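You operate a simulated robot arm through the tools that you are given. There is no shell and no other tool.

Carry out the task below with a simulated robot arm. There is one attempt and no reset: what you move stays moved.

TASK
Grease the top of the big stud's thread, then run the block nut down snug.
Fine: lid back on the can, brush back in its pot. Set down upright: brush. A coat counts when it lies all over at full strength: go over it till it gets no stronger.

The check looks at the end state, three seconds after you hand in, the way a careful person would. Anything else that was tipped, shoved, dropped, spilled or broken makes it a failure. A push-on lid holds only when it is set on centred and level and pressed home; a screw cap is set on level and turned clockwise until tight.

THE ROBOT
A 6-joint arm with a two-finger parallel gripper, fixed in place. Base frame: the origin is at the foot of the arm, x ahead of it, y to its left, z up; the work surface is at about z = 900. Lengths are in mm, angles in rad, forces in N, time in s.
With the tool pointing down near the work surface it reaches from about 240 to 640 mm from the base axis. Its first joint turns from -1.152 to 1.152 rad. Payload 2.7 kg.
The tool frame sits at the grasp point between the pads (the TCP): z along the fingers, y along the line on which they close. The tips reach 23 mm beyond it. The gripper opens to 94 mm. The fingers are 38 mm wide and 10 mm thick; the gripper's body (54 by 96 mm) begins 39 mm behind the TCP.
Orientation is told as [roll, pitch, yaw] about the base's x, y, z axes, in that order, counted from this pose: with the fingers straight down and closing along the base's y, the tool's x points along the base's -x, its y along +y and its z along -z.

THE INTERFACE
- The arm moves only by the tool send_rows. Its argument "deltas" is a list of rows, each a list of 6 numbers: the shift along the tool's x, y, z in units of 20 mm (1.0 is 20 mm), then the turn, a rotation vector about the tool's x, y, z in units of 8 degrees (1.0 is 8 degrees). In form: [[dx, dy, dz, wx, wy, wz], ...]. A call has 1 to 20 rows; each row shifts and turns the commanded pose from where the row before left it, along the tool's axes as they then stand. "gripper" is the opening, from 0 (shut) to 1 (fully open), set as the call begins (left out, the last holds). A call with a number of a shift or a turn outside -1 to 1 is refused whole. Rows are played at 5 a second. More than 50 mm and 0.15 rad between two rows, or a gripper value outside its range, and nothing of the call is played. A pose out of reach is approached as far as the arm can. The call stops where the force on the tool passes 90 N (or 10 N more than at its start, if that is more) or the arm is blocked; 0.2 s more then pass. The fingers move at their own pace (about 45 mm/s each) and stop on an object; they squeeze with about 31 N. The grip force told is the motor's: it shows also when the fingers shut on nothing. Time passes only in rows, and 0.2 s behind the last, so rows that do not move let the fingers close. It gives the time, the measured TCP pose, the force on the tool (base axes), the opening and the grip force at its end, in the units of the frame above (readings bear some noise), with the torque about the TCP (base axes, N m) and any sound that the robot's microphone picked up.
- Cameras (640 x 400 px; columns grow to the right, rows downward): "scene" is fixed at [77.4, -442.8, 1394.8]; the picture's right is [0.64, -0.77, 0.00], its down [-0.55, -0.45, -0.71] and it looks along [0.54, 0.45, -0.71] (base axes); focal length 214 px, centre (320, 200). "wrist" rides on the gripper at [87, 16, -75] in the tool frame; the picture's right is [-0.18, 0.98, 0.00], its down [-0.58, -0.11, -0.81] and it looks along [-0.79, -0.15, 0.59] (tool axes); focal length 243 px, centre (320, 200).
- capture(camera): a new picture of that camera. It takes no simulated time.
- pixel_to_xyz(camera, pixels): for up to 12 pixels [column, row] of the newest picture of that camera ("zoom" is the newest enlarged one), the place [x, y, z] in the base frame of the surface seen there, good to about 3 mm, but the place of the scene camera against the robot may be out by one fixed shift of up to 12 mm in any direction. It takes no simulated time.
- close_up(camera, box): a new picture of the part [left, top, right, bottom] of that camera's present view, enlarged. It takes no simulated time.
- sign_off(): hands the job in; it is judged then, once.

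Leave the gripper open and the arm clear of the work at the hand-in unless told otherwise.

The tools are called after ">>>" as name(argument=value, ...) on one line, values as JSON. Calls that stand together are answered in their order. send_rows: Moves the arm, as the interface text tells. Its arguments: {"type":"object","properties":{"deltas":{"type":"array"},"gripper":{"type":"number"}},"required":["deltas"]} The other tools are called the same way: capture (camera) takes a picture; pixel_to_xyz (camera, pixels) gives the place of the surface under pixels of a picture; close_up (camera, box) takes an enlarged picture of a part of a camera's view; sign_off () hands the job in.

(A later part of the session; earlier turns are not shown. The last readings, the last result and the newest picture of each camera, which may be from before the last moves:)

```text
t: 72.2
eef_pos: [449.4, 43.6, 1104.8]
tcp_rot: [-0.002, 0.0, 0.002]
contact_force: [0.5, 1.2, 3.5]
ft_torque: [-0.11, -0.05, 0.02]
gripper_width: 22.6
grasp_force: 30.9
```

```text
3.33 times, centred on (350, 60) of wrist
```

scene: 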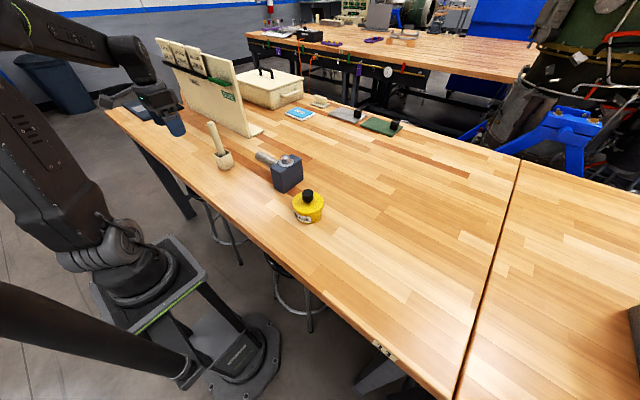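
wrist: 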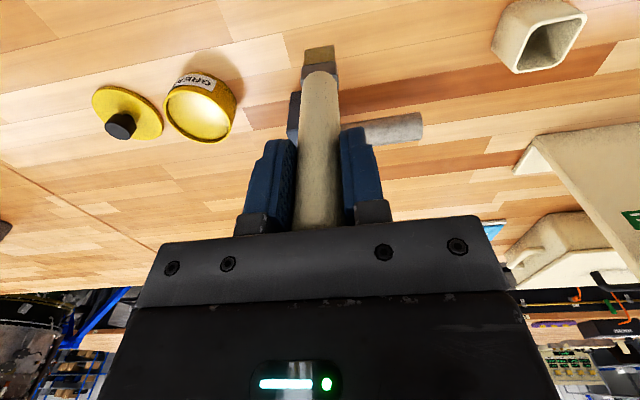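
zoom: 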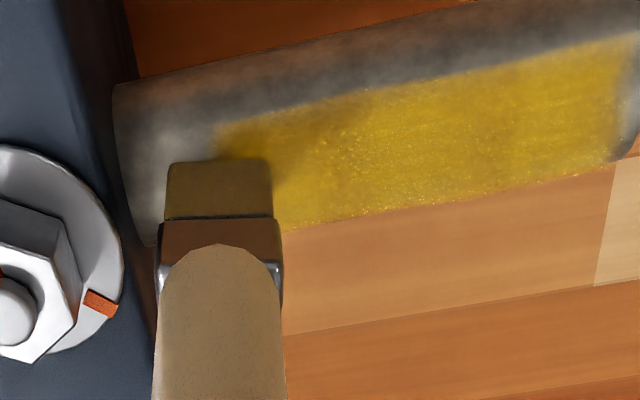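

The coat is strong with sharp edges, which suggests a defined patch. I'll lift the brush and inspect everything.

>>> send_rows(deltas=[[0, 0, -0.5, 0, 0, 0], [0, 0, -0.8, 0, 0, 0], [0, 0, -0.8, 0, 0, 0], [0, 0, -0.5, 0, 0, 0], [0, 0, 0, 0, 0, 0]])

>>> close_up(camera="scene", box=[250, 140, 290, 180])

>>> close_up(camera="wrist", box=[260, 0, 410, 100])

```text
t: 73.4
eef_pos: [450.3, 41.8, 1156.6]
tcp_rot: [0.003, -0.003, 0.001]
contact_force: [0.4, -0.2, 0.2]
ft_torque: [-0.01, -0.03, 0.01]
gripper_width: 22.7
grasp_force: 31.1
```

```text
10.00 times, centred on (270, 160) of scene
```

zoom: 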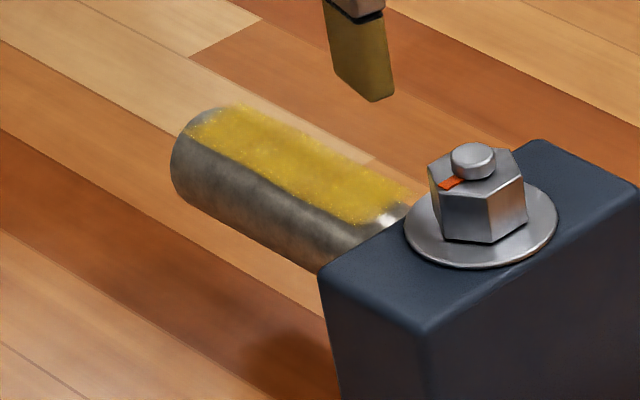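

```text
4.00 times, centred on (335, 50) of wrist
```

zoom: 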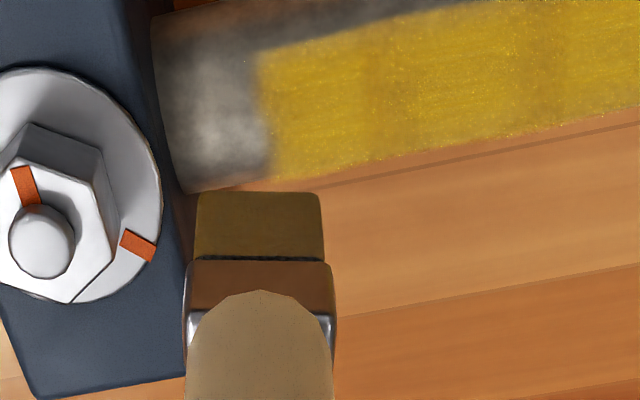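

I'll measure the coat's edges on the rod.

>>> pixel_to_xyz(camera="zoom", pixels=[[262, 100], [270, 150], [255, 50], [400, 28], [290, 182], [190, 120], [400, 80], [500, 75]])

>>> send_rows(deltas=[[0.9, 0.3, 0, 0, 0, 0], [0.9, 0.3, 0, 0, 0, 0], [0.9, 0.3, 0, 0, 0, 0], [0.9, 0.3, 0, 0, 0, 0], [0.9, 0.3, 0, 0, 0, 0], [0.9, 0.5, 0, 0, 0, 0], [0, 0.9, 0, 0, 0, 0], [0, 0.9, 0, 0, 0, 0], [0, 0.9, 0, 0, 0, 0]])

>>> capture(camera="wrist")

```text
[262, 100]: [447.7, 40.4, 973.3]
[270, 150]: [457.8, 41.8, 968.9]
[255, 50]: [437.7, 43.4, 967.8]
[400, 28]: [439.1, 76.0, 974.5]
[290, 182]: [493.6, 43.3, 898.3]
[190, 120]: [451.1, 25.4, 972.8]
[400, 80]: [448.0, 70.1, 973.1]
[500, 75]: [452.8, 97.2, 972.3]
```

```text
t: 75.4
eef_pos: [341.7, 137.1, 1159.1]
tcp_rot: [0.0, -0.001, 0.0]
contact_force: [0.5, 0.9, -0.4]
ft_torque: [0.01, 0.02, 0.02]
gripper_width: 21.6
grasp_force: 31.3
```

```text
taken
```

wrist: 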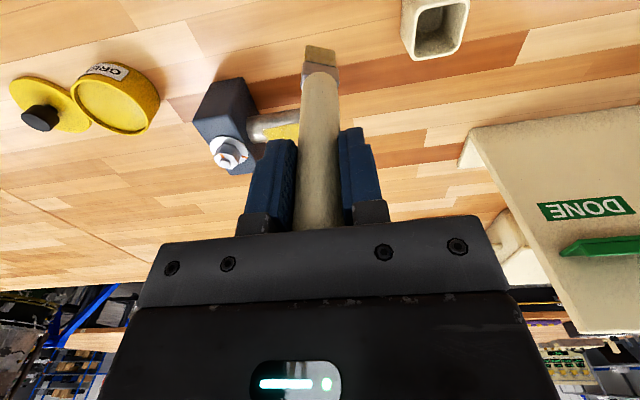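

The coat reaches from y≈41 to near the far end, with its front edge at x≈438. I'll move so the brush doesn't block the wrist camera's view of the far end.

>>> send_rows(deltas=[[0, -0.9, 0, 0, 0, 0], [0, -0.9, 0, 0, 0, 0], [0, -0.9, 0, 0, 0, 0], [0, -0.9, 0, 0, 0, 0], [0, -0.9, 0, 0, 0, 0], [0, -0.9, 0, 0, 0, 0], [0, -0.9, 0, 0, 0, 0], [0, -0.7, 0, 0, 0, 0], [0, 0, 0, 0, 0, 0]])

>>> capture(camera="wrist")

>>> close_up(camera="wrist", box=[350, 50, 530, 160])

```text
t: 77.4
eef_pos: [341.5, -1.2, 1156.9]
tcp_rot: [0.001, -0.001, 0.001]
contact_force: [-0.5, -0.2, -0.2]
ft_torque: [0.01, 0.02, 0.0]
gripper_width: 21.8
grasp_force: 31.0
```

```text
taken
```

wrist: 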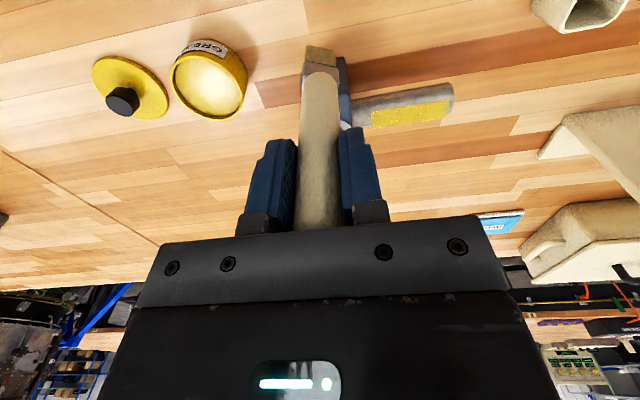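

```text
3.56 times, centred on (440, 105) of wrist
```

zoom: 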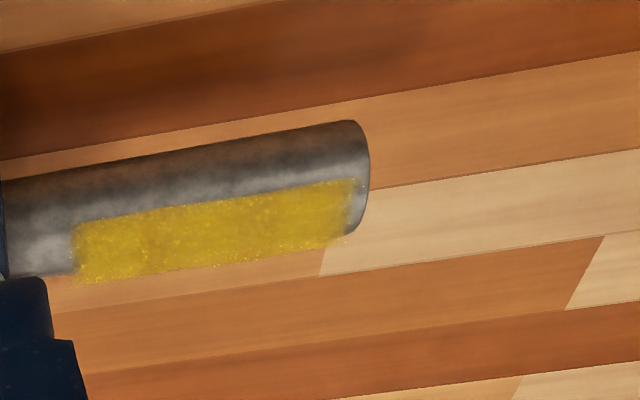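

>>> pixel_to_xyz(camera="zoom", pixels=[[350, 215], [358, 185], [200, 205], [200, 235], [80, 250], [366, 190], [355, 182], [340, 230], [80, 228]])

>>> close_up(camera="wrist", box=[410, 75, 470, 130])

```text
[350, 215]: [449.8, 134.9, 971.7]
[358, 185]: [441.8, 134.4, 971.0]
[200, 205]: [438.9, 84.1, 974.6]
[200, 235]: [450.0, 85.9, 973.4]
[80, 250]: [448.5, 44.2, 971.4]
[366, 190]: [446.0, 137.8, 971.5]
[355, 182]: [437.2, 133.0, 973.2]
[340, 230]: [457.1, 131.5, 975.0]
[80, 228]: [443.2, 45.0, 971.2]
```

```text
7.27 times, centred on (440, 102) of wrist
```

zoom: 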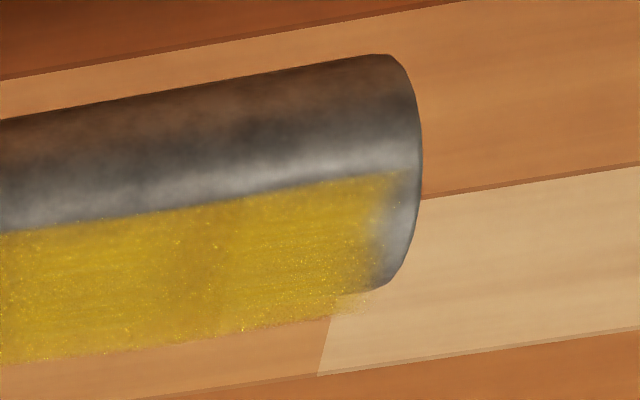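

The coat weakens near the far end at y≈130–137. I'll return there and go over the patch again with slight x offsets. First I'll approach above (449,128).

>>> send_rows(deltas=[[0, 0.9, 0, 0, 0, 0], [0, 0.9, 0, 0, 0, 0], [0, 0.9, 0, 0, 0, 0], [-0.9, 0.9, 0, 0, 0, 0], [-0.9, 0.9, 0, 0, 0, 0], [-0.9, 0.9, 0, 0, 0, 0], [-0.9, 0.9, 0, 0, 0, 0], [-0.9, 0.1, 0.5, 0, 0, 0], [-0.9, 0, 0.8, 0, 0, 0], [0, 0, 0.6, 0, 0, 0], [0, 0, 0.3, 0, 0, 0], [0, 0, 0, 0, 0, 0]])

>>> close_up(camera="scene", box=[245, 130, 295, 180])

>>> close_up(camera="wrist", box=[240, 0, 390, 100])

```text
t: 80.0
eef_pos: [450.7, 123.7, 1116.4]
tcp_rot: [0.002, -0.001, 0.001]
contact_force: [0.2, -1.3, -0.5]
ft_torque: [-0.01, 0.0, -0.01]
gripper_width: 21.7
grasp_force: 31.0
```

```text
8.00 times, centred on (270, 155) of scene
```

zoom: 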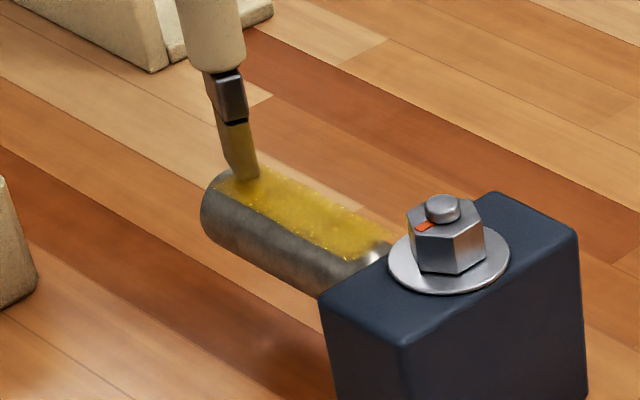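

```text
4.00 times, centred on (315, 50) of wrist
```

zoom: 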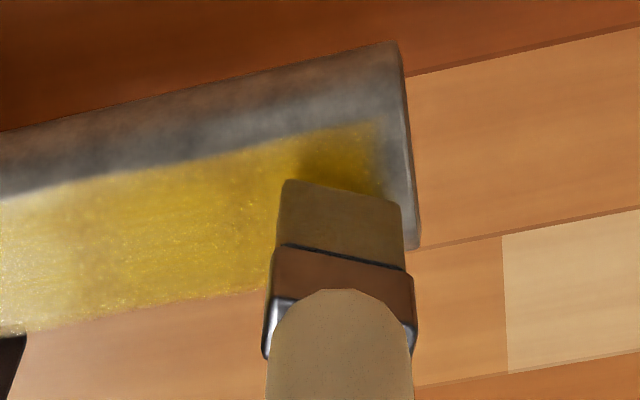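

The brush is at the far end. I'll creep down to contact and scrub that end with small x offsets.

>>> send_rows(deltas=[[0, 0, 0.1, 0, 0, 0], [0, 0, 0.1, 0, 0, 0], [0, 0, 0.1, 0, 0, 0], [0, 0, 0, 0, 0, 0]])

>>> send_rows(deltas=[[0, 0, 0.1, 0, 0, 0], [0, 0, 0.1, 0, 0, 0], [0, 0, 0, 0, 0, 0]])

```text
t: 81.0
eef_pos: [451.1, 124.3, 1107.3]
tcp_rot: [0.002, -0.003, 0.0]
contact_force: [0.2, -0.3, -0.8]
ft_torque: [0.02, 0.02, -0.05]
gripper_width: 21.7
grasp_force: 31.2
```

```text
t: 81.8
eef_pos: [452.0, 124.7, 1106.6]
tcp_rot: [0.003, -0.009, 0.003]
contact_force: [0.1, -1.1, 24.8]
ft_torque: [-0.1, -0.03, -0.01]
gripper_width: 22.3
grasp_force: 31.5
```

I'm in contact at about 25 N. I'll ease 1 mm and stroke, running to the far end and then back with x offsets of about ±5 mm.

>>> send_rows(deltas=[[0, 0, -0.05, 0, 0, 0], [0, 0.4, 0, 0, 0, 0], [0.25, 0, 0, 0, 0, 0], [0, -0.4, 0, 0, 0, 0], [0, 0.4, 0, 0, 0, 0], [-0.25, 0, 0, 0, 0, 0], [0, -0.4, 0, 0, 0, 0], [0, 0.4, 0, 0, 0, 0], [-0.25, 0, 0, 0, 0, 0], [0, -0.4, 0, 0, 0, 0], [0, 0.4, 0, 0, 0, 0], [0.25, 0, 0, 0, 0, 0], [0, -0.4, 0, 0, 0, 0], [0, 0, 0, 0, 0, 0]])

>>> close_up(camera="scene", box=[245, 130, 295, 180])

>>> close_up(camera="wrist", box=[240, 0, 390, 100])

```text
t: 84.8
eef_pos: [450.5, 126.0, 1106.3]
tcp_rot: [0.0, -0.001, -0.001]
contact_force: [1.1, -0.1, -1.1]
ft_torque: [0.03, 0.02, 0.02]
gripper_width: 21.5
grasp_force: 30.9
```

```text
8.00 times, centred on (270, 155) of scene
```

zoom: 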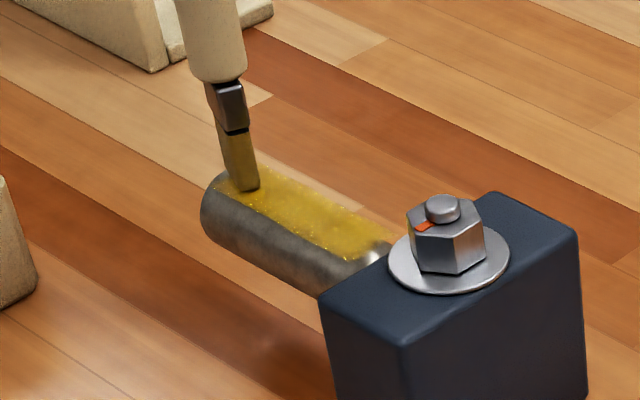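

```text
4.00 times, centred on (315, 50) of wrist
```

zoom: 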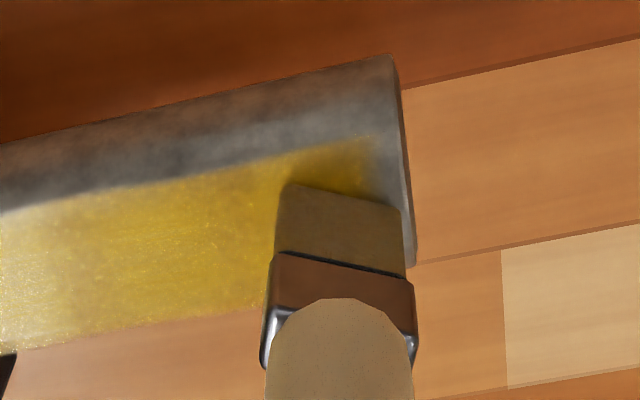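

The bristles look paler, meaning less load, and contact has eased. I'll reload with grease: rise, go round the block on the -x side, and return over the can.

>>> send_rows(deltas=[[0, 0, -1, 0, 0, 0], [0.9, 0, -1, 0, 0, 0], [0.9, -0.8, -0.5, 0, 0, 0], [0.9, -0.9, 0, 0, 0, 0], [0.8, -0.95, 0, 0, 0, 0], [0.1, -0.95, 0, 0, 0, 0], [0, -0.95, 0, 0, 0, 0], [0, -0.95, 0, 0, 0, 0], [0, -0.95, 0, 0, 0, 0], [0, -0.95, 0, 0, 0, 0], [0, -0.95, 0, 0, 0, 0], [-0.1, -0.95, 0, 0, 0, 0], [-0.1, -0.95, 0, 0, 0, 0], [-0.1, -0.95, 0, 0, 0, 0], [-0.1, -0.95, 0, 0, 0, 0], [-0.1, -0.7, 0, 0, 0, 0], [0, 0, 0, 0, 0, 0]])

>>> close_up(camera="scene", box=[250, 130, 370, 250])

>>> close_up(camera="wrist", box=[260, 0, 380, 100])

```text
t: 88.4
eef_pos: [389.1, -132.5, 1155.4]
tcp_rot: [0.0, -0.001, 0.001]
contact_force: [0.2, 0.8, 0.2]
ft_torque: [0.01, 0.0, 0.01]
gripper_width: 21.7
grasp_force: 31.0
```

```text
3.33 times, centred on (310, 190) of scene
```

zoom: 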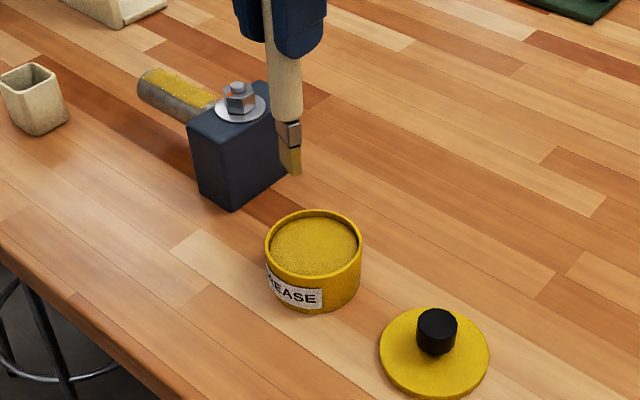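

```text
4.00 times, centred on (320, 50) of wrist
```

zoom: 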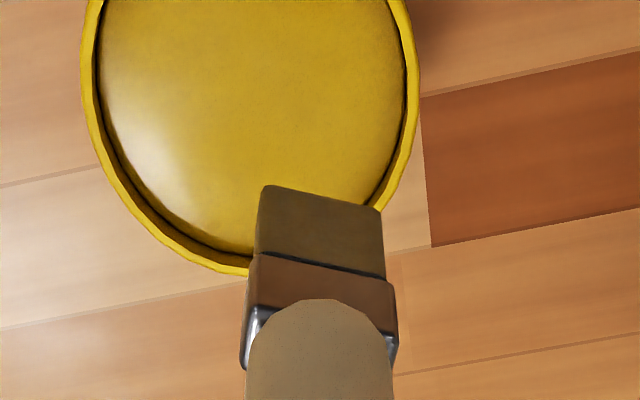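

I'll shift 15 mm to the can centre, descend, and creep into the grease gently.

>>> send_rows(deltas=[[0, -0.75, 0, 0, 0, 0], [0, 0, 0.8, 0, 0, 0], [0, 0, 0.8, 0, 0, 0], [0, 0, 0.8, 0, 0, 0], [0, 0, 0.8, 0, 0, 0], [0, 0, 0.3, 0, 0, 0], [0, 0, 0, 0, 0, 0]])

>>> send_rows(deltas=[[0, 0, 0.1, 0, 0, 0], [0, 0, 0.1, 0, 0, 0], [0, 0, 0, 0, 0, 0]])

>>> send_rows(deltas=[[0, 0, 0.1, 0, 0, 0], [0, 0, 0.1, 0, 0, 0], [0, 0, 0, 0, 0, 0]])

>>> close_up(camera="scene", box=[270, 160, 350, 240])

```text
t: 90.0
eef_pos: [388.3, -146.5, 1085.5]
tcp_rot: [0.001, -0.003, -0.001]
contact_force: [0.8, -0.5, -0.7]
ft_torque: [-0.03, -0.04, 0.04]
gripper_width: 21.5
grasp_force: 31.1
```

```text
t: 90.8
eef_pos: [389.3, -147.6, 1081.0]
tcp_rot: [0.001, -0.001, -0.001]
contact_force: [-0.3, 1.0, -0.1]
ft_torque: [-0.02, -0.01, -0.01]
gripper_width: 21.3
grasp_force: 31.3
```

```text
t: 91.6
eef_pos: [390.4, -146.6, 1076.8]
tcp_rot: [0.0, 0.0, 0.001]
contact_force: [0.2, -0.7, -0.3]
ft_torque: [0.01, 0.0, -0.04]
gripper_width: 21.6
grasp_force: 31.1
```

```text
5.00 times, centred on (310, 200) of scene
```

zoom: 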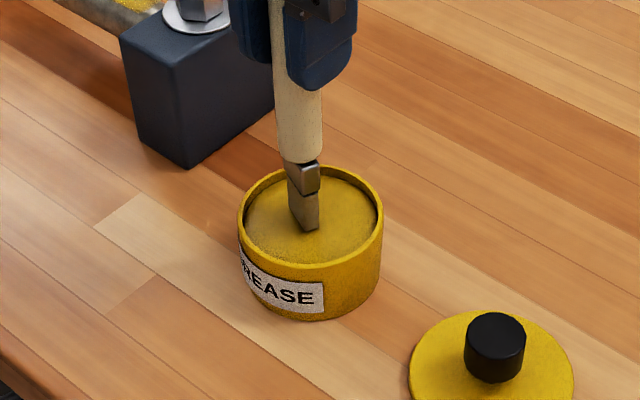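

>>> send_rows(deltas=[[0, 0, 0.08, 0, 0, 0], [0, 0, 0, 0, 0, 0]])

>>> send_rows(deltas=[[0, 0, 0.08, 0, 0, 0], [0, 0, 0, 0, 0, 0]])

>>> close_up(camera="scene", box=[270, 160, 350, 240])

```text
t: 92.2
eef_pos: [390.3, -147.0, 1075.0]
tcp_rot: [0.002, -0.002, 0.0]
contact_force: [-0.3, -0.6, -0.9]
ft_torque: [-0.04, -0.02, 0.0]
gripper_width: 21.7
grasp_force: 30.7
```

```text
t: 92.8
eef_pos: [390.7, -148.1, 1074.6]
tcp_rot: [-0.001, -0.004, 0.002]
contact_force: [-3.2, -0.4, 8.7]
ft_torque: [0.05, 0.32, 0.0]
gripper_width: 21.7
grasp_force: 31.0
```

```text
5.00 times, centred on (310, 200) of scene
```

zoom: 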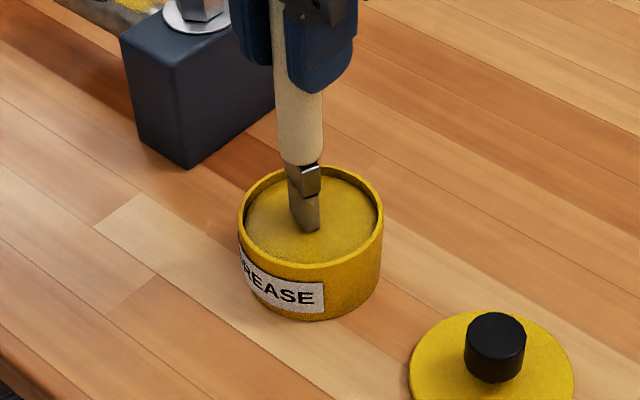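

There's light contact at 9 N. I'll make a tiny dab and hold, then lift.

>>> send_rows(deltas=[[0.15, 0, 0, 0, 0, 0], [-0.3, 0, 0, 0, 0, 0], [0.15, 0, 0, 0, 0, 0], [0, 0, 0, 0, 0, 0], [0, 0, -0.5, 0, 0, 0], [0, 0, -0.9, 0, 0, 0], [0, 0, -0.9, 0, 0, 0], [0, 0, -0.9, 0, 0, 0], [0, 0, -0.9, 0, 0, 0], [0, 0, 0, 0, 0, 0]])

>>> close_up(camera="scene", box=[270, 120, 350, 200])

>>> close_up(camera="wrist", box=[260, 0, 380, 100])

```text
t: 95.0
eef_pos: [387.1, -147.3, 1156.5]
tcp_rot: [0.002, -0.003, 0.0]
contact_force: [0.7, 0.0, -0.2]
ft_torque: [-0.03, 0.0, 0.04]
gripper_width: 21.8
grasp_force: 30.7
```

```text
5.00 times, centred on (310, 160) of scene
```

zoom: 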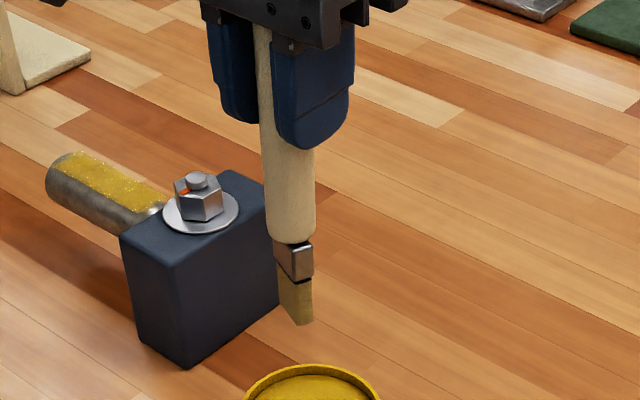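

```text
4.00 times, centred on (320, 50) of wrist
```

zoom: 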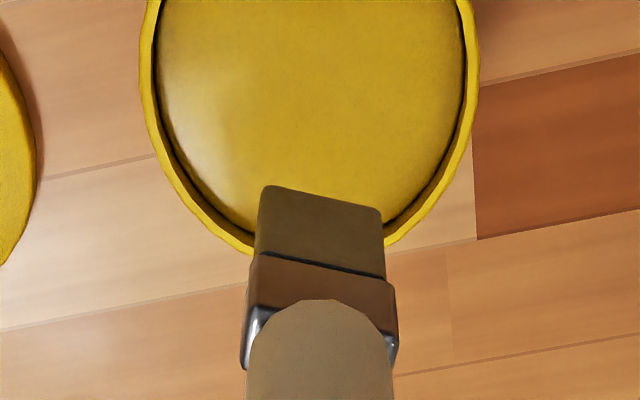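

The brush is reloaded. I'll travel back round the block to above the rod's far end.

>>> send_rows(deltas=[[0.3, 0.95, 0, 0, 0, 0], [0.3, 0.95, 0, 0, 0, 0], [0.2, 0.95, 0, 0, 0, 0], [0, 0.95, 0, 0, 0, 0], [0, 0.95, 0, 0, 0, 0], [0, 0.95, 0, 0, 0, 0], [0, 0.95, 0, 0, 0, 0], [0, 0.95, 0, 0, 0, 0], [0, 0.95, 0, 0, 0, 0], [0, 0.95, 0, 0, 0, 0], [-0.4, 0.95, 0, 0, 0, 0], [-0.8, 0.95, 0, 0, 0, 0], [-0.9, 0.95, 0, 0, 0, 0], [-0.9, 0.95, 0, 0, 0, 0], [-0.9, 0.5, 0.5, 0, 0, 0], [0, 0, 0.8, 0, 0, 0], [0, 0, 0.6, 0, 0, 0], [0, 0, 0, 0, 0, 0]])

>>> close_up(camera="wrist", box=[240, 0, 390, 100])

>>> close_up(camera="scene", box=[245, 130, 295, 180])

```text
t: 98.8
eef_pos: [451.7, 129.0, 1117.6]
tcp_rot: [0.002, -0.003, 0.001]
contact_force: [-1.3, -0.5, -1.2]
ft_torque: [0.02, 0.03, -0.01]
gripper_width: 21.5
grasp_force: 30.9
```

```text
4.00 times, centred on (315, 50) of wrist
```

zoom: 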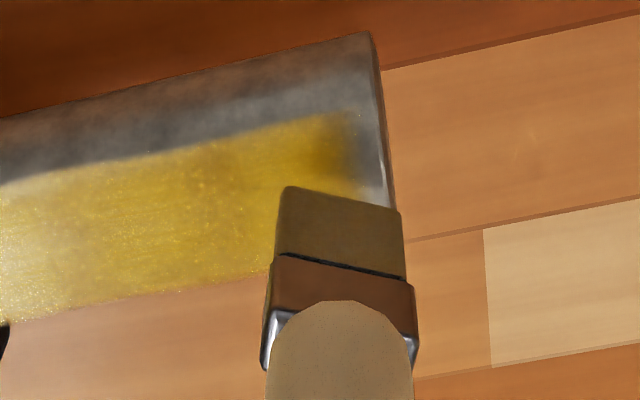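

```text
8.00 times, centred on (270, 155) of scene
```

zoom: 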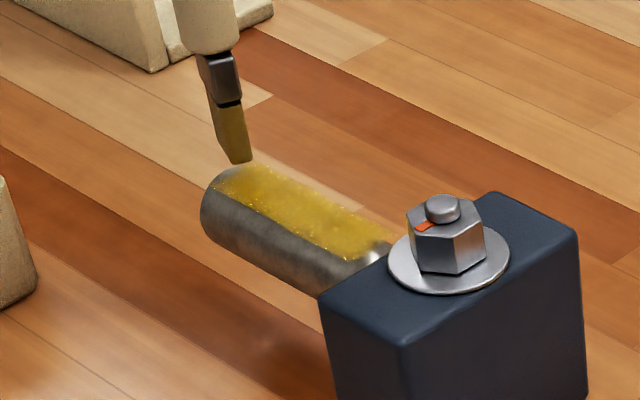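

I'll descend 10 mm and creep to light contact at the far end, with the brush centre at y≈129.

>>> send_rows(deltas=[[0, 0, 0.25, 0, 0, 0], [0, 0, 0.25, 0, 0, 0], [0, 0, 0, 0, 0, 0]])

>>> send_rows(deltas=[[0, 0, 0.06, 0, 0, 0], [0, 0, 0, 0, 0, 0]])

>>> send_rows(deltas=[[0, 0, 0.06, 0, 0, 0], [0, 0, 0, 0, 0, 0]])

```text
t: 99.6
eef_pos: [450.3, 130.2, 1107.8]
tcp_rot: [0.001, -0.001, -0.001]
contact_force: [0.1, 0.5, 0.2]
ft_torque: [0.01, -0.02, 0.02]
gripper_width: 21.3
grasp_force: 30.8
```

```text
t: 100.2
eef_pos: [450.2, 128.9, 1106.4]
tcp_rot: [0.001, -0.002, 0.001]
contact_force: [0.4, 0.2, 0.8]
ft_torque: [0.02, 0.03, -0.03]
gripper_width: 21.5
grasp_force: 30.8
```

```text
t: 100.8
eef_pos: [450.5, 130.8, 1104.8]
tcp_rot: [0.002, 0.0, 0.0]
contact_force: [0.7, -0.6, -0.2]
ft_torque: [0.0, -0.02, 0.0]
gripper_width: 21.6
grasp_force: 30.8
```

>>> send_rows(deltas=[[0, 0, 0.06, 0, 0, 0], [0, 0, 0, 0, 0, 0]])

>>> send_rows(deltas=[[0, 0, 0.06, 0, 0, 0], [0, 0, 0, 0, 0, 0]])

```text
t: 101.4
eef_pos: [451.1, 129.5, 1103.4]
tcp_rot: [0.002, -0.002, 0.0]
contact_force: [-0.3, 0.1, -0.7]
ft_torque: [-0.01, 0.01, 0.03]
gripper_width: 21.7
grasp_force: 30.8
```

```text
t: 102.0
eef_pos: [451.5, 128.7, 1104.5]
tcp_rot: [0.002, -0.004, 0.001]
contact_force: [-0.5, -0.2, 7.2]
ft_torque: [0.01, 0.08, -0.03]
gripper_width: 21.4
grasp_force: 31.0
```

I have light contact at 7 N. I'll make a full pass: out to the end, then back toward the block.

>>> send_rows(deltas=[[0, 0.35, 0.03, 0, 0, 0], [0, -0.35, 0, 0, 0, 0], [0, 0.35, 0, 0, 0, 0], [0, -0.5, 0, 0, 0, 0], [0, -0.5, 0, 0, 0, 0], [0, -0.5, 0, 0, 0, 0], [0, -0.5, 0, 0, 0, 0], [0, -0.5, 0, 0, 0, 0], [0, -0.5, 0, 0, 0, 0], [0, -0.5, 0, 0, 0, 0], [0, -0.5, 0, 0, 0, 0], [0, -0.5, 0, 0, 0, 0], [0, -0.4, 0, 0, 0, 0]])

>>> close_up(camera="scene", box=[245, 130, 295, 180])

>>> close_up(camera="wrist", box=[260, 0, 440, 120])

```text
t: 104.8
eef_pos: [449.3, 37.3, 1103.1]
tcp_rot: [0.003, -0.003, 0.001]
contact_force: [0.7, 6.3, 18.1]
ft_torque: [0.71, -0.09, 0.0]
gripper_width: 21.6
grasp_force: 30.7
```

```text
8.00 times, centred on (270, 155) of scene
```

zoom: 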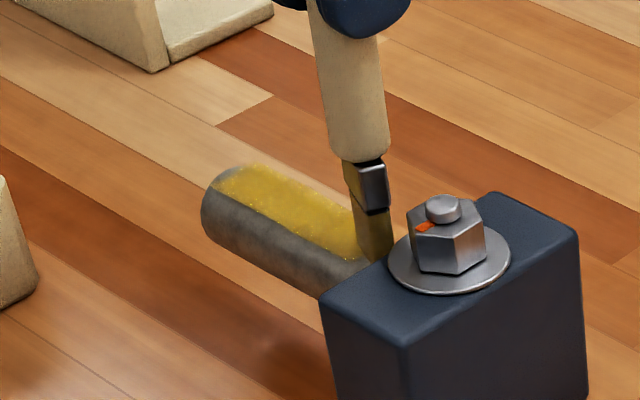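

```text
3.33 times, centred on (350, 60) of wrist
```

zoom: 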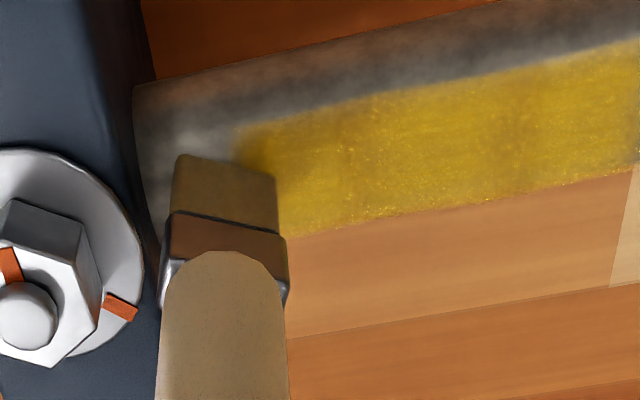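

The block-side edge at y≈41 didn't move even though the bristles pressed there, so that's the patch limit. I'll run out along x −6 mm and back along x +6 mm.

>>> send_rows(deltas=[[0.3, 0, 0, 0, 0, 0], [0, 0.5, 0, 0, 0, 0], [0, 0.5, 0, 0, 0, 0], [0, 0.5, 0, 0, 0, 0], [0, 0.5, 0, 0, 0, 0], [0, 0.5, 0, 0, 0, 0], [0, 0.5, 0, 0, 0, 0], [0, 0.5, 0, 0, 0, 0], [0, 0.5, 0, 0, 0, 0], [0, 0.5, 0, 0, 0, 0], [0, 0.4, 0, 0, 0, 0]])

>>> send_rows(deltas=[[-0.6, 0, 0, 0, 0, 0], [0, -0.5, 0, 0, 0, 0], [0, -0.5, 0, 0, 0, 0], [0, -0.5, 0, 0, 0, 0], [0, -0.5, 0, 0, 0, 0], [0, -0.5, 0, 0, 0, 0], [0, -0.5, 0, 0, 0, 0], [0, -0.5, 0, 0, 0, 0], [0, -0.5, 0, 0, 0, 0], [0, -0.5, 0, 0, 0, 0], [0.3, -0.2, 0, 0, 0, 0]])

>>> close_up(camera="scene", box=[245, 130, 295, 180])

>>> close_up(camera="wrist", box=[260, 0, 440, 120])

```text
t: 107.2
eef_pos: [446.1, 135.6, 1102.5]
tcp_rot: [-0.002, -0.007, 0.003]
contact_force: [-0.4, -7.9, 27.5]
ft_torque: [-1.09, 0.03, -0.01]
gripper_width: 21.5
grasp_force: 31.0
```

```text
t: 109.6
eef_pos: [451.0, 40.9, 1104.1]
tcp_rot: [0.0, -0.008, 0.0]
contact_force: [4.7, 3.7, 17.2]
ft_torque: [0.38, -0.71, -0.01]
gripper_width: 21.5
grasp_force: 31.1
```

```text
8.00 times, centred on (270, 155) of scene
```

zoom: 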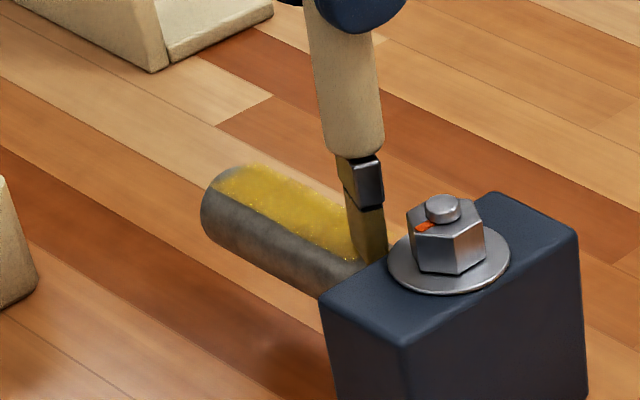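

```text
3.33 times, centred on (350, 60) of wrist
```

zoom: 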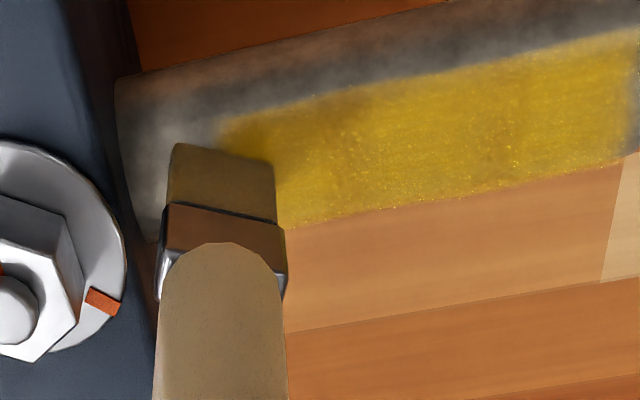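

The front edge stayed put too, so the patch is about x 438–460. One more centre pass out and back, then I'll lift and compare its strength.

>>> send_rows(deltas=[[0, 0.5, 0, 0, 0, 0], [0, 0.5, 0, 0, 0, 0], [0, 0.5, 0, 0, 0, 0], [0, 0.5, 0, 0, 0, 0], [0, 0.5, 0, 0, 0, 0], [0, 0.5, 0, 0, 0, 0], [0, 0.5, 0, 0, 0, 0], [0, 0.5, 0, 0, 0, 0], [0, 0.5, 0, 0, 0, 0], [0, 0.3, 0, 0, 0, 0], [0.25, -0.5, 0, 0, 0, 0], [0, 0.5, 0, 0, 0, 0], [-0.5, 0, 0, 0, 0, 0], [0, -0.5, 0, 0, 0, 0], [0, -0.5, 0, 0, 0, 0], [0.25, 0.5, 0, 0, 0, 0], [0, -0.5, 0, 0, 0, 0], [0, -0.5, 0, 0, 0, 0], [0, -0.5, 0, 0, 0, 0], [0, -0.5, 0, 0, 0, 0]])

>>> send_rows(deltas=[[0, -0.5, 0, 0, 0, 0], [0, -0.5, 0, 0, 0, 0], [0, -0.5, 0, 0, 0, 0], [0, -0.5, 0, 0, 0, 0], [0, 0, -0.5, 0, 0, 0], [0, 0, -1, 0, 0, 0], [0, 0, -1, 0, 0, 0], [0.9, -0.6, 0, 0, 0, 0], [0.9, -0.6, 0, 0, 0, 0], [0.9, -0.6, 0, 0, 0, 0], [0.9, -0.6, 0, 0, 0, 0], [0.9, 0, 0, 0, 0, 0], [0.5, 0, 0, 0, 0, 0], [0, 0, 0, 0, 0, 0]])

>>> close_up(camera="scene", box=[250, 140, 290, 180])

>>> capture(camera="wrist")

>>> close_up(camera="wrist", box=[350, 60, 500, 160])

```text
t: 113.8
eef_pos: [450.5, 89.0, 1103.0]
tcp_rot: [0.001, -0.007, 0.001]
contact_force: [-0.1, 7.0, 19.2]
ft_torque: [0.8, -0.09, 0.02]
gripper_width: 21.6
grasp_force: 30.9
```

```text
t: 116.8
eef_pos: [349.4, -1.7, 1151.0]
tcp_rot: [0.002, -0.003, 0.0]
contact_force: [-0.1, 0.2, 0.9]
ft_torque: [0.03, 0.04, 0.0]
gripper_width: 21.7
grasp_force: 31.5
```

```text
10.00 times, centred on (270, 160) of scene
```

zoom: 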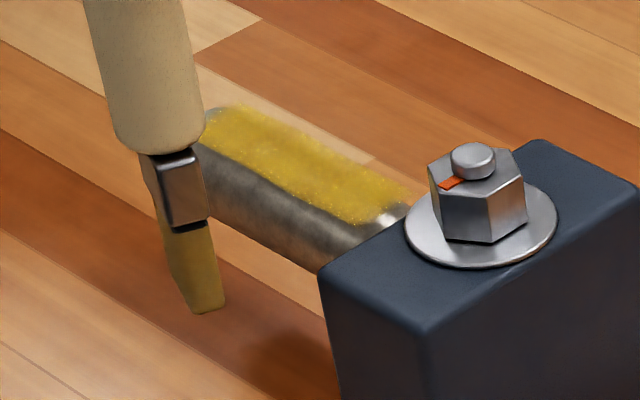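

```text
taken
```

wrist: 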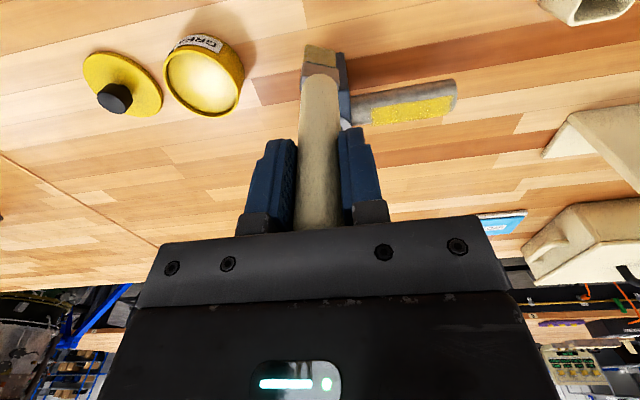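

```text
4.00 times, centred on (425, 110) of wrist
```

zoom: 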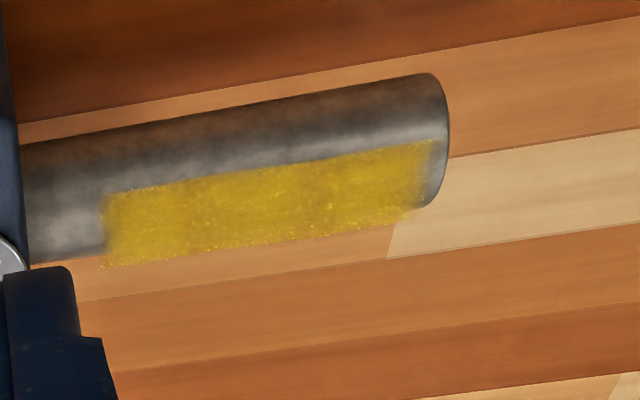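

The coat looks even edge to edge. I'll zoom in closer on both ends and the back edge for thin spots.

>>> close_up(camera="wrist", box=[365, 90, 425, 130])

>>> close_up(camera="wrist", box=[410, 75, 470, 125])

>>> close_up(camera="scene", box=[258, 148, 282, 164])

```text
10.00 times, centred on (395, 110) of wrist
```

zoom: 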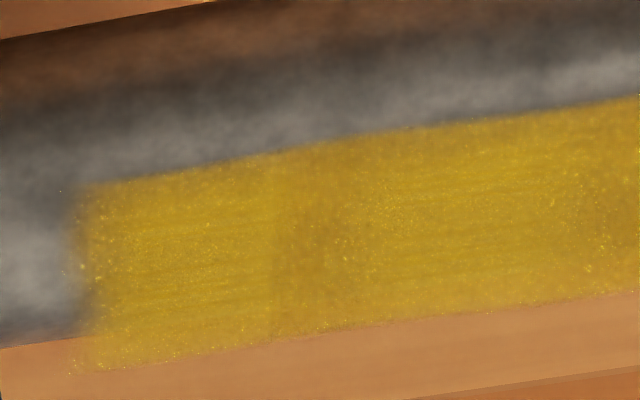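

```text
8.00 times, centred on (440, 100) of wrist
```

zoom: 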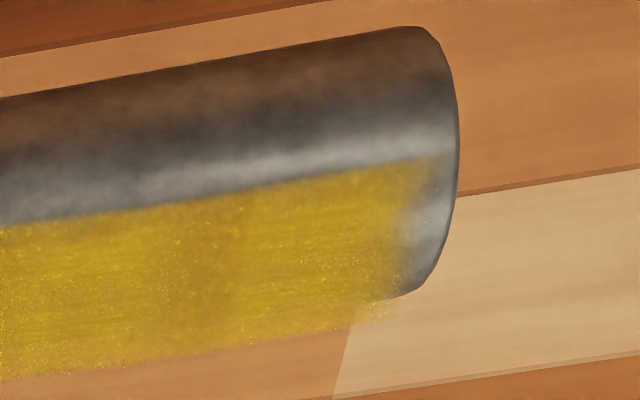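

```text
16.00 times, centred on (270, 156) of scene
```

zoom: 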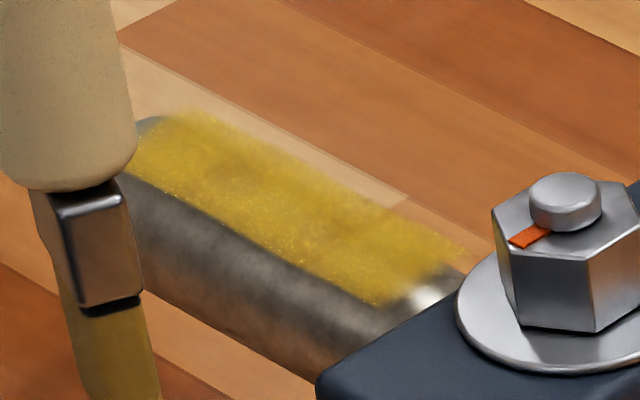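

The back edge (x≈461) and far back corner look slightly thinner. I'll go back and make strokes centred at x≈458 over the full length.

>>> send_rows(deltas=[[0, 0.9, 0, 0, 0, 0], [0, 0.9, 0, 0, 0, 0], [0, 0.9, 0, 0, 0, 0], [-0.9, 0.9, 0, 0, 0, 0], [-0.9, 0.9, 0, 0, 0, 0], [-0.9, 0.9, 0, 0, 0, 0], [-0.9, 0.9, 0, 0, 0, 0], [-0.9, 0.1, 0, 0, 0, 0], [-0.9, 0, 0, 0, 0, 0], [0, 0, 0.8, 0, 0, 0], [0, 0, 0.8, 0, 0, 0], [0, 0, 0.5, 0, 0, 0], [0, 0, 0, 0, 0, 0]])

>>> close_up(camera="wrist", box=[240, 0, 390, 100])

```text
t: 119.6
eef_pos: [457.2, 127.1, 1111.1]
tcp_rot: [0.003, -0.001, 0.0]
contact_force: [-0.8, 0.6, 0.0]
ft_torque: [-0.01, 0.0, -0.02]
gripper_width: 21.8
grasp_force: 30.6
```

```text
4.00 times, centred on (315, 50) of wrist
```

zoom: 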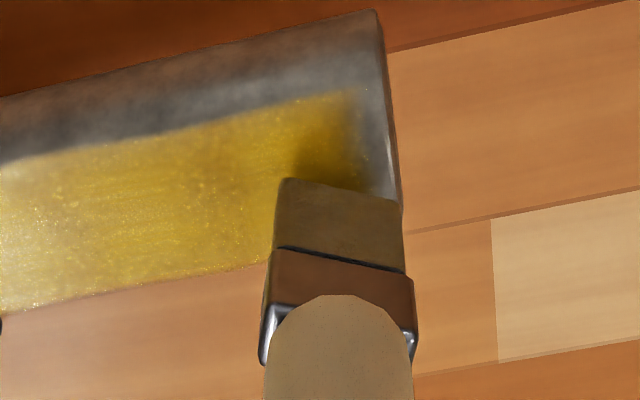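

>>> send_rows(deltas=[[0, 0, 0.3, 0, 0, 0], [0, 0, 0.1, 0, 0, 0], [0, 0, 0, 0, 0, 0]])

>>> send_rows(deltas=[[0, 0, 0.06, 0, 0, 0], [0, 0, 0, 0, 0, 0]])

>>> send_rows(deltas=[[0, 0, 0.06, 0, 0, 0], [0, 0, 0, 0, 0, 0]])

```text
t: 120.4
eef_pos: [458.5, 127.3, 1103.3]
tcp_rot: [0.002, -0.003, -0.001]
contact_force: [-2.2, -0.9, 7.7]
ft_torque: [-0.02, 0.24, -0.03]
gripper_width: 21.8
grasp_force: 30.8
```

```text
t: 121.0
eef_pos: [459.2, 128.2, 1103.9]
tcp_rot: [0.002, -0.008, 0.002]
contact_force: [-6.1, -3.1, 27.3]
ft_torque: [-0.24, 0.76, -0.01]
gripper_width: 21.7
grasp_force: 30.9
```

```text
t: 121.6
eef_pos: [458.2, 128.3, 1103.9]
tcp_rot: [0.004, -0.011, 0.0]
contact_force: [-5.7, -4.0, 34.7]
ft_torque: [-0.32, 0.55, -0.01]
gripper_width: 21.5
grasp_force: 30.9
```

That's too firm, so I'll ease up 2 mm. Then scrub the far back corner and stroke along x≈458.

>>> send_rows(deltas=[[0, 0, -0.08, 0, 0, 0], [0, 0.4, 0, 0, 0, 0], [0, -0.4, 0, 0, 0, 0], [0, 0.4, 0, 0, 0, 0], [0, -0.4, 0, 0, 0, 0], [0, -0.5, 0, 0, 0, 0], [0, -0.5, 0, 0, 0, 0], [0, -0.5, 0, 0, 0, 0], [0, -0.5, 0, 0, 0, 0], [0, -0.5, 0, 0, 0, 0], [0, -0.5, 0, 0, 0, 0], [0, -0.5, 0, 0, 0, 0], [0, -0.5, 0, 0, 0, 0], [0, -0.4, 0, 0, 0, 0]])

>>> send_rows(deltas=[[0, 0.4, 0, 0, 0, 0], [0, 0.5, 0, 0, 0, 0], [0, 0.5, 0, 0, 0, 0], [0, 0.5, 0, 0, 0, 0], [0, 0.5, 0, 0, 0, 0], [0, 0.5, 0, 0, 0, 0], [0, 0.5, 0, 0, 0, 0], [0, 0.5, 0, 0, 0, 0], [0, 0.5, 0, 0, 0, 0], [0, 0.4, 0, 0, 0, 0], [0.25, 0, 0, 0, 0, 0], [0.25, 0, 0, 0, 0, 0], [0, -0.4, 0, 0, 0, 0], [0, 0.4, 0, 0, 0, 0], [0.2, 0, 0, 0, 0, 0], [0, -0.4, 0, 0, 0, 0], [0, -0.5, 0, 0, 0, 0]])

>>> send_rows(deltas=[[0, -0.5, 0, 0, 0, 0], [0, -0.5, 0, 0, 0, 0], [0, -0.5, 0, 0, 0, 0], [0, -0.5, 0, 0, 0, 0], [0, -0.5, 0, 0, 0, 0], [0, -0.5, 0, 0, 0, 0], [0, -0.5, 0, 0, 0, 0], [-0.3, 0, 0, 0, 0, 0], [0, 0.5, 0, 0, 0, 0], [0, 0.5, 0, 0, 0, 0], [0, 0.5, 0, 0, 0, 0], [0, 0.5, 0, 0, 0, 0], [0, 0.5, 0, 0, 0, 0], [0, 0.5, 0, 0, 0, 0], [0, 0.5, 0, 0, 0, 0], [0, 0.5, 0, 0, 0, 0]])

>>> close_up(camera="wrist", box=[240, 0, 390, 100])

```text
t: 124.6
eef_pos: [457.6, 41.3, 1103.3]
tcp_rot: [0.002, -0.007, 0.001]
contact_force: [-0.4, 8.4, 25.1]
ft_torque: [1.02, 0.0, 0.02]
gripper_width: 21.9
grasp_force: 31.2
```

```text
t: 128.2
eef_pos: [444.2, 119.7, 1103.1]
tcp_rot: [0.003, -0.003, 0.002]
contact_force: [-0.9, 7.6, 24.5]
ft_torque: [0.92, 0.15, -0.03]
gripper_width: 21.6
grasp_force: 31.4
```

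```text
t: 131.6
eef_pos: [450.0, 127.5, 1103.4]
tcp_rot: [0.0, -0.005, 0.001]
contact_force: [-0.1, -7.0, 21.9]
ft_torque: [-0.71, -0.11, -0.04]
gripper_width: 21.5
grasp_force: 31.1
```

```text
4.00 times, centred on (315, 50) of wrist
```

zoom: 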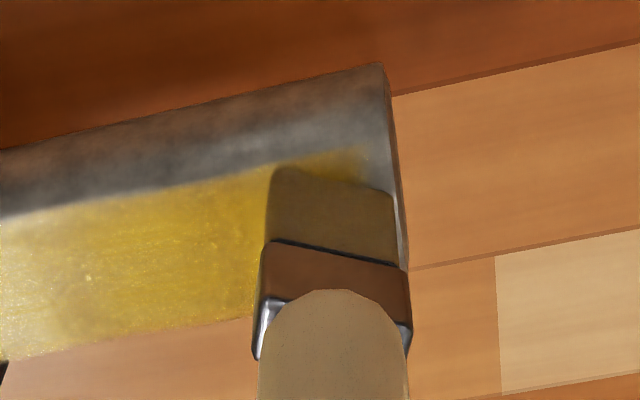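

Now I'll lift off and go back to the same inspection spot to compare.

>>> send_rows(deltas=[[0, 0, -0.5, 0, 0, 0], [0, 0, -1, 0, 0, 0], [0, 0, -0.9, 0, 0, 0], [0.9, -0.6, 0, 0, 0, 0], [0.9, -0.9, 0, 0, 0, 0], [0.9, -0.9, 0, 0, 0, 0], [0.9, -0.9, 0, 0, 0, 0], [0.9, -0.9, 0, 0, 0, 0], [0.5, -0.9, 0, 0, 0, 0], [0, -0.9, 0, 0, 0, 0], [0, -0.45, 0, 0, 0, 0], [0, 0, 0, 0, 0, 0]])

>>> close_up(camera="wrist", box=[365, 90, 425, 130])

>>> close_up(camera="wrist", box=[410, 75, 470, 125])

>>> close_up(camera="scene", box=[258, 148, 282, 164])

```text
t: 134.2
eef_pos: [349.7, -0.8, 1149.5]
tcp_rot: [0.001, -0.002, -0.001]
contact_force: [-0.1, 0.8, -1.3]
ft_torque: [0.02, 0.02, -0.03]
gripper_width: 21.6
grasp_force: 30.6
```

```text
10.00 times, centred on (395, 110) of wrist
```

zoom: 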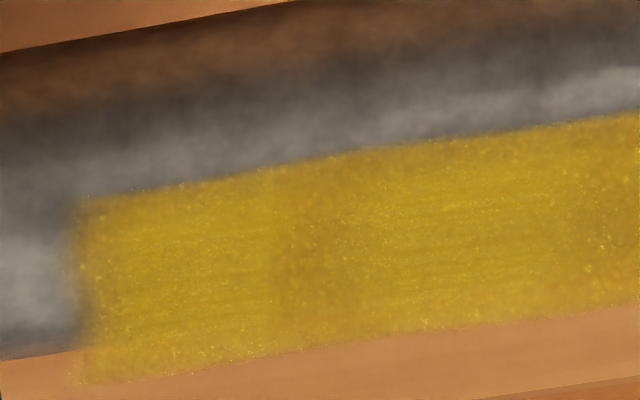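

```text
8.00 times, centred on (440, 100) of wrist
```

zoom: 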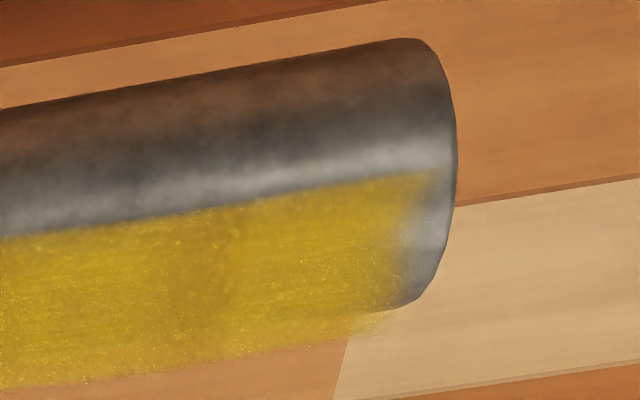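

```text
16.00 times, centred on (270, 156) of scene
```

zoom: 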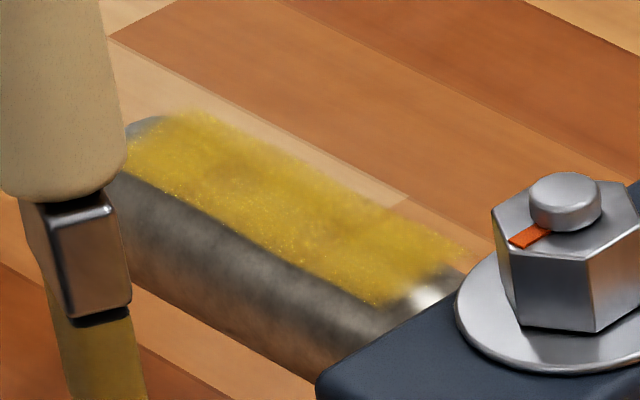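

The coat is the same as before, so it's at full strength everywhere. Now I'll return the brush: travel to above the pot at (371,248).

>>> send_rows(deltas=[[-0.08, 0.95, 0, 0, 0, 0], [-0.08, 0.95, 0, 0, 0, 0], [-0.08, 0.95, 0, 0, 0, 0], [-0.08, 0.95, 0, 0, 0, 0], [-0.08, 0.95, 0, 0, 0, 0], [-0.08, 0.95, 0, 0, 0, 0], [-0.08, 0.95, 0, 0, 0, 0], [-0.08, 0.95, 0, 0, 0, 0], [-0.08, 0.95, 0, 0, 0, 0], [-0.08, 0.95, 0, 0, 0, 0], [-0.08, 0.95, 0, 0, 0, 0], [-0.08, 0.95, 0, 0, 0, 0], [-0.08, 0.95, 0, 0, 0, 0], [0, 0, 0, 0, 0, 0]])

>>> close_up(camera="wrist", box=[260, 0, 380, 100])

>>> close_up(camera="scene", box=[180, 90, 280, 190])

```text
t: 137.2
eef_pos: [370.9, 245.8, 1148.8]
tcp_rot: [0.001, -0.002, 0.0]
contact_force: [0.4, -0.1, -0.6]
ft_torque: [-0.01, -0.02, 0.0]
gripper_width: 21.4
grasp_force: 30.5
```

```text
4.00 times, centred on (320, 50) of wrist
```

zoom: 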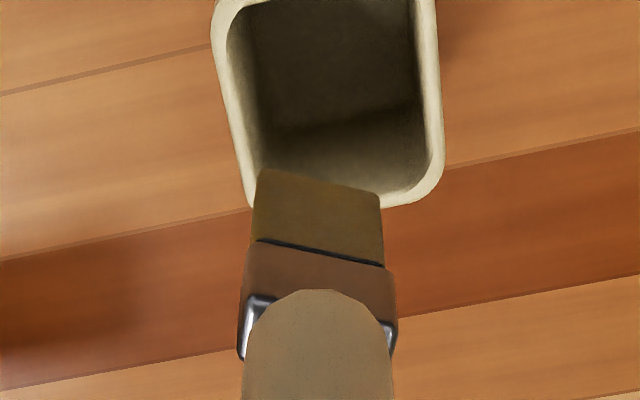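

```text
4.00 times, centred on (230, 140) of scene
```

zoom: 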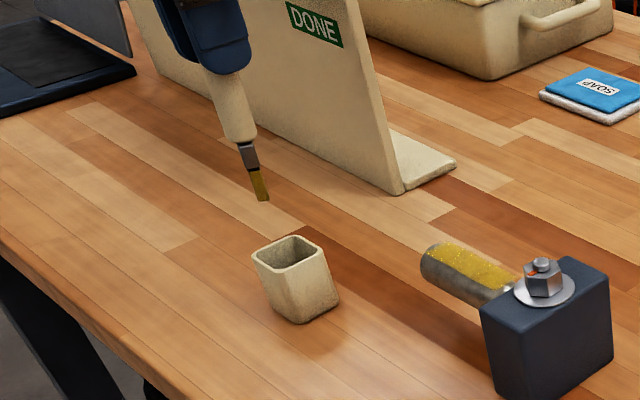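

I'll measure the bristle tip corners against the pot rim.

>>> close_up(camera="wrist", box=[260, 0, 380, 100])

>>> pixel_to_xyz(camera="zoom", pixels=[[265, 178], [372, 200], [318, 190], [318, 225], [318, 280], [250, 200], [430, 185], [215, 20], [437, 30], [390, 205], [254, 340], [388, 340]])

```text
4.00 times, centred on (320, 50) of wrist
```

zoom: 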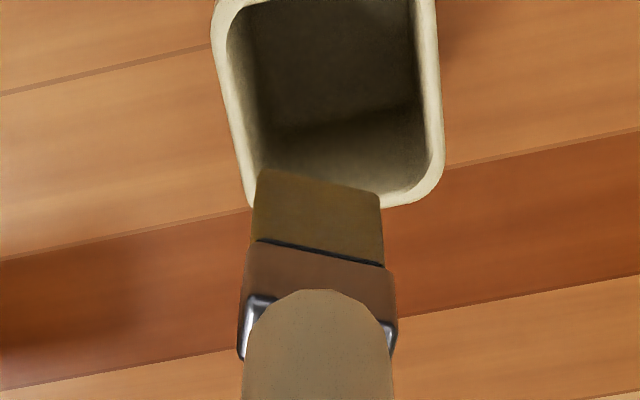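

```text
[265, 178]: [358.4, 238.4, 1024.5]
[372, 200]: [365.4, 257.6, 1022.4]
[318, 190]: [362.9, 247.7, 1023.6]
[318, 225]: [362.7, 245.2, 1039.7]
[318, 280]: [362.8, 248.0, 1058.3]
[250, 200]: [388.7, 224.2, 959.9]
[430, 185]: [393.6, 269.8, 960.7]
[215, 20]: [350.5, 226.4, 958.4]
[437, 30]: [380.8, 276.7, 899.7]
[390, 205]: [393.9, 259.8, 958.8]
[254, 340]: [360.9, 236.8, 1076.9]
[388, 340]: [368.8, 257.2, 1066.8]
```

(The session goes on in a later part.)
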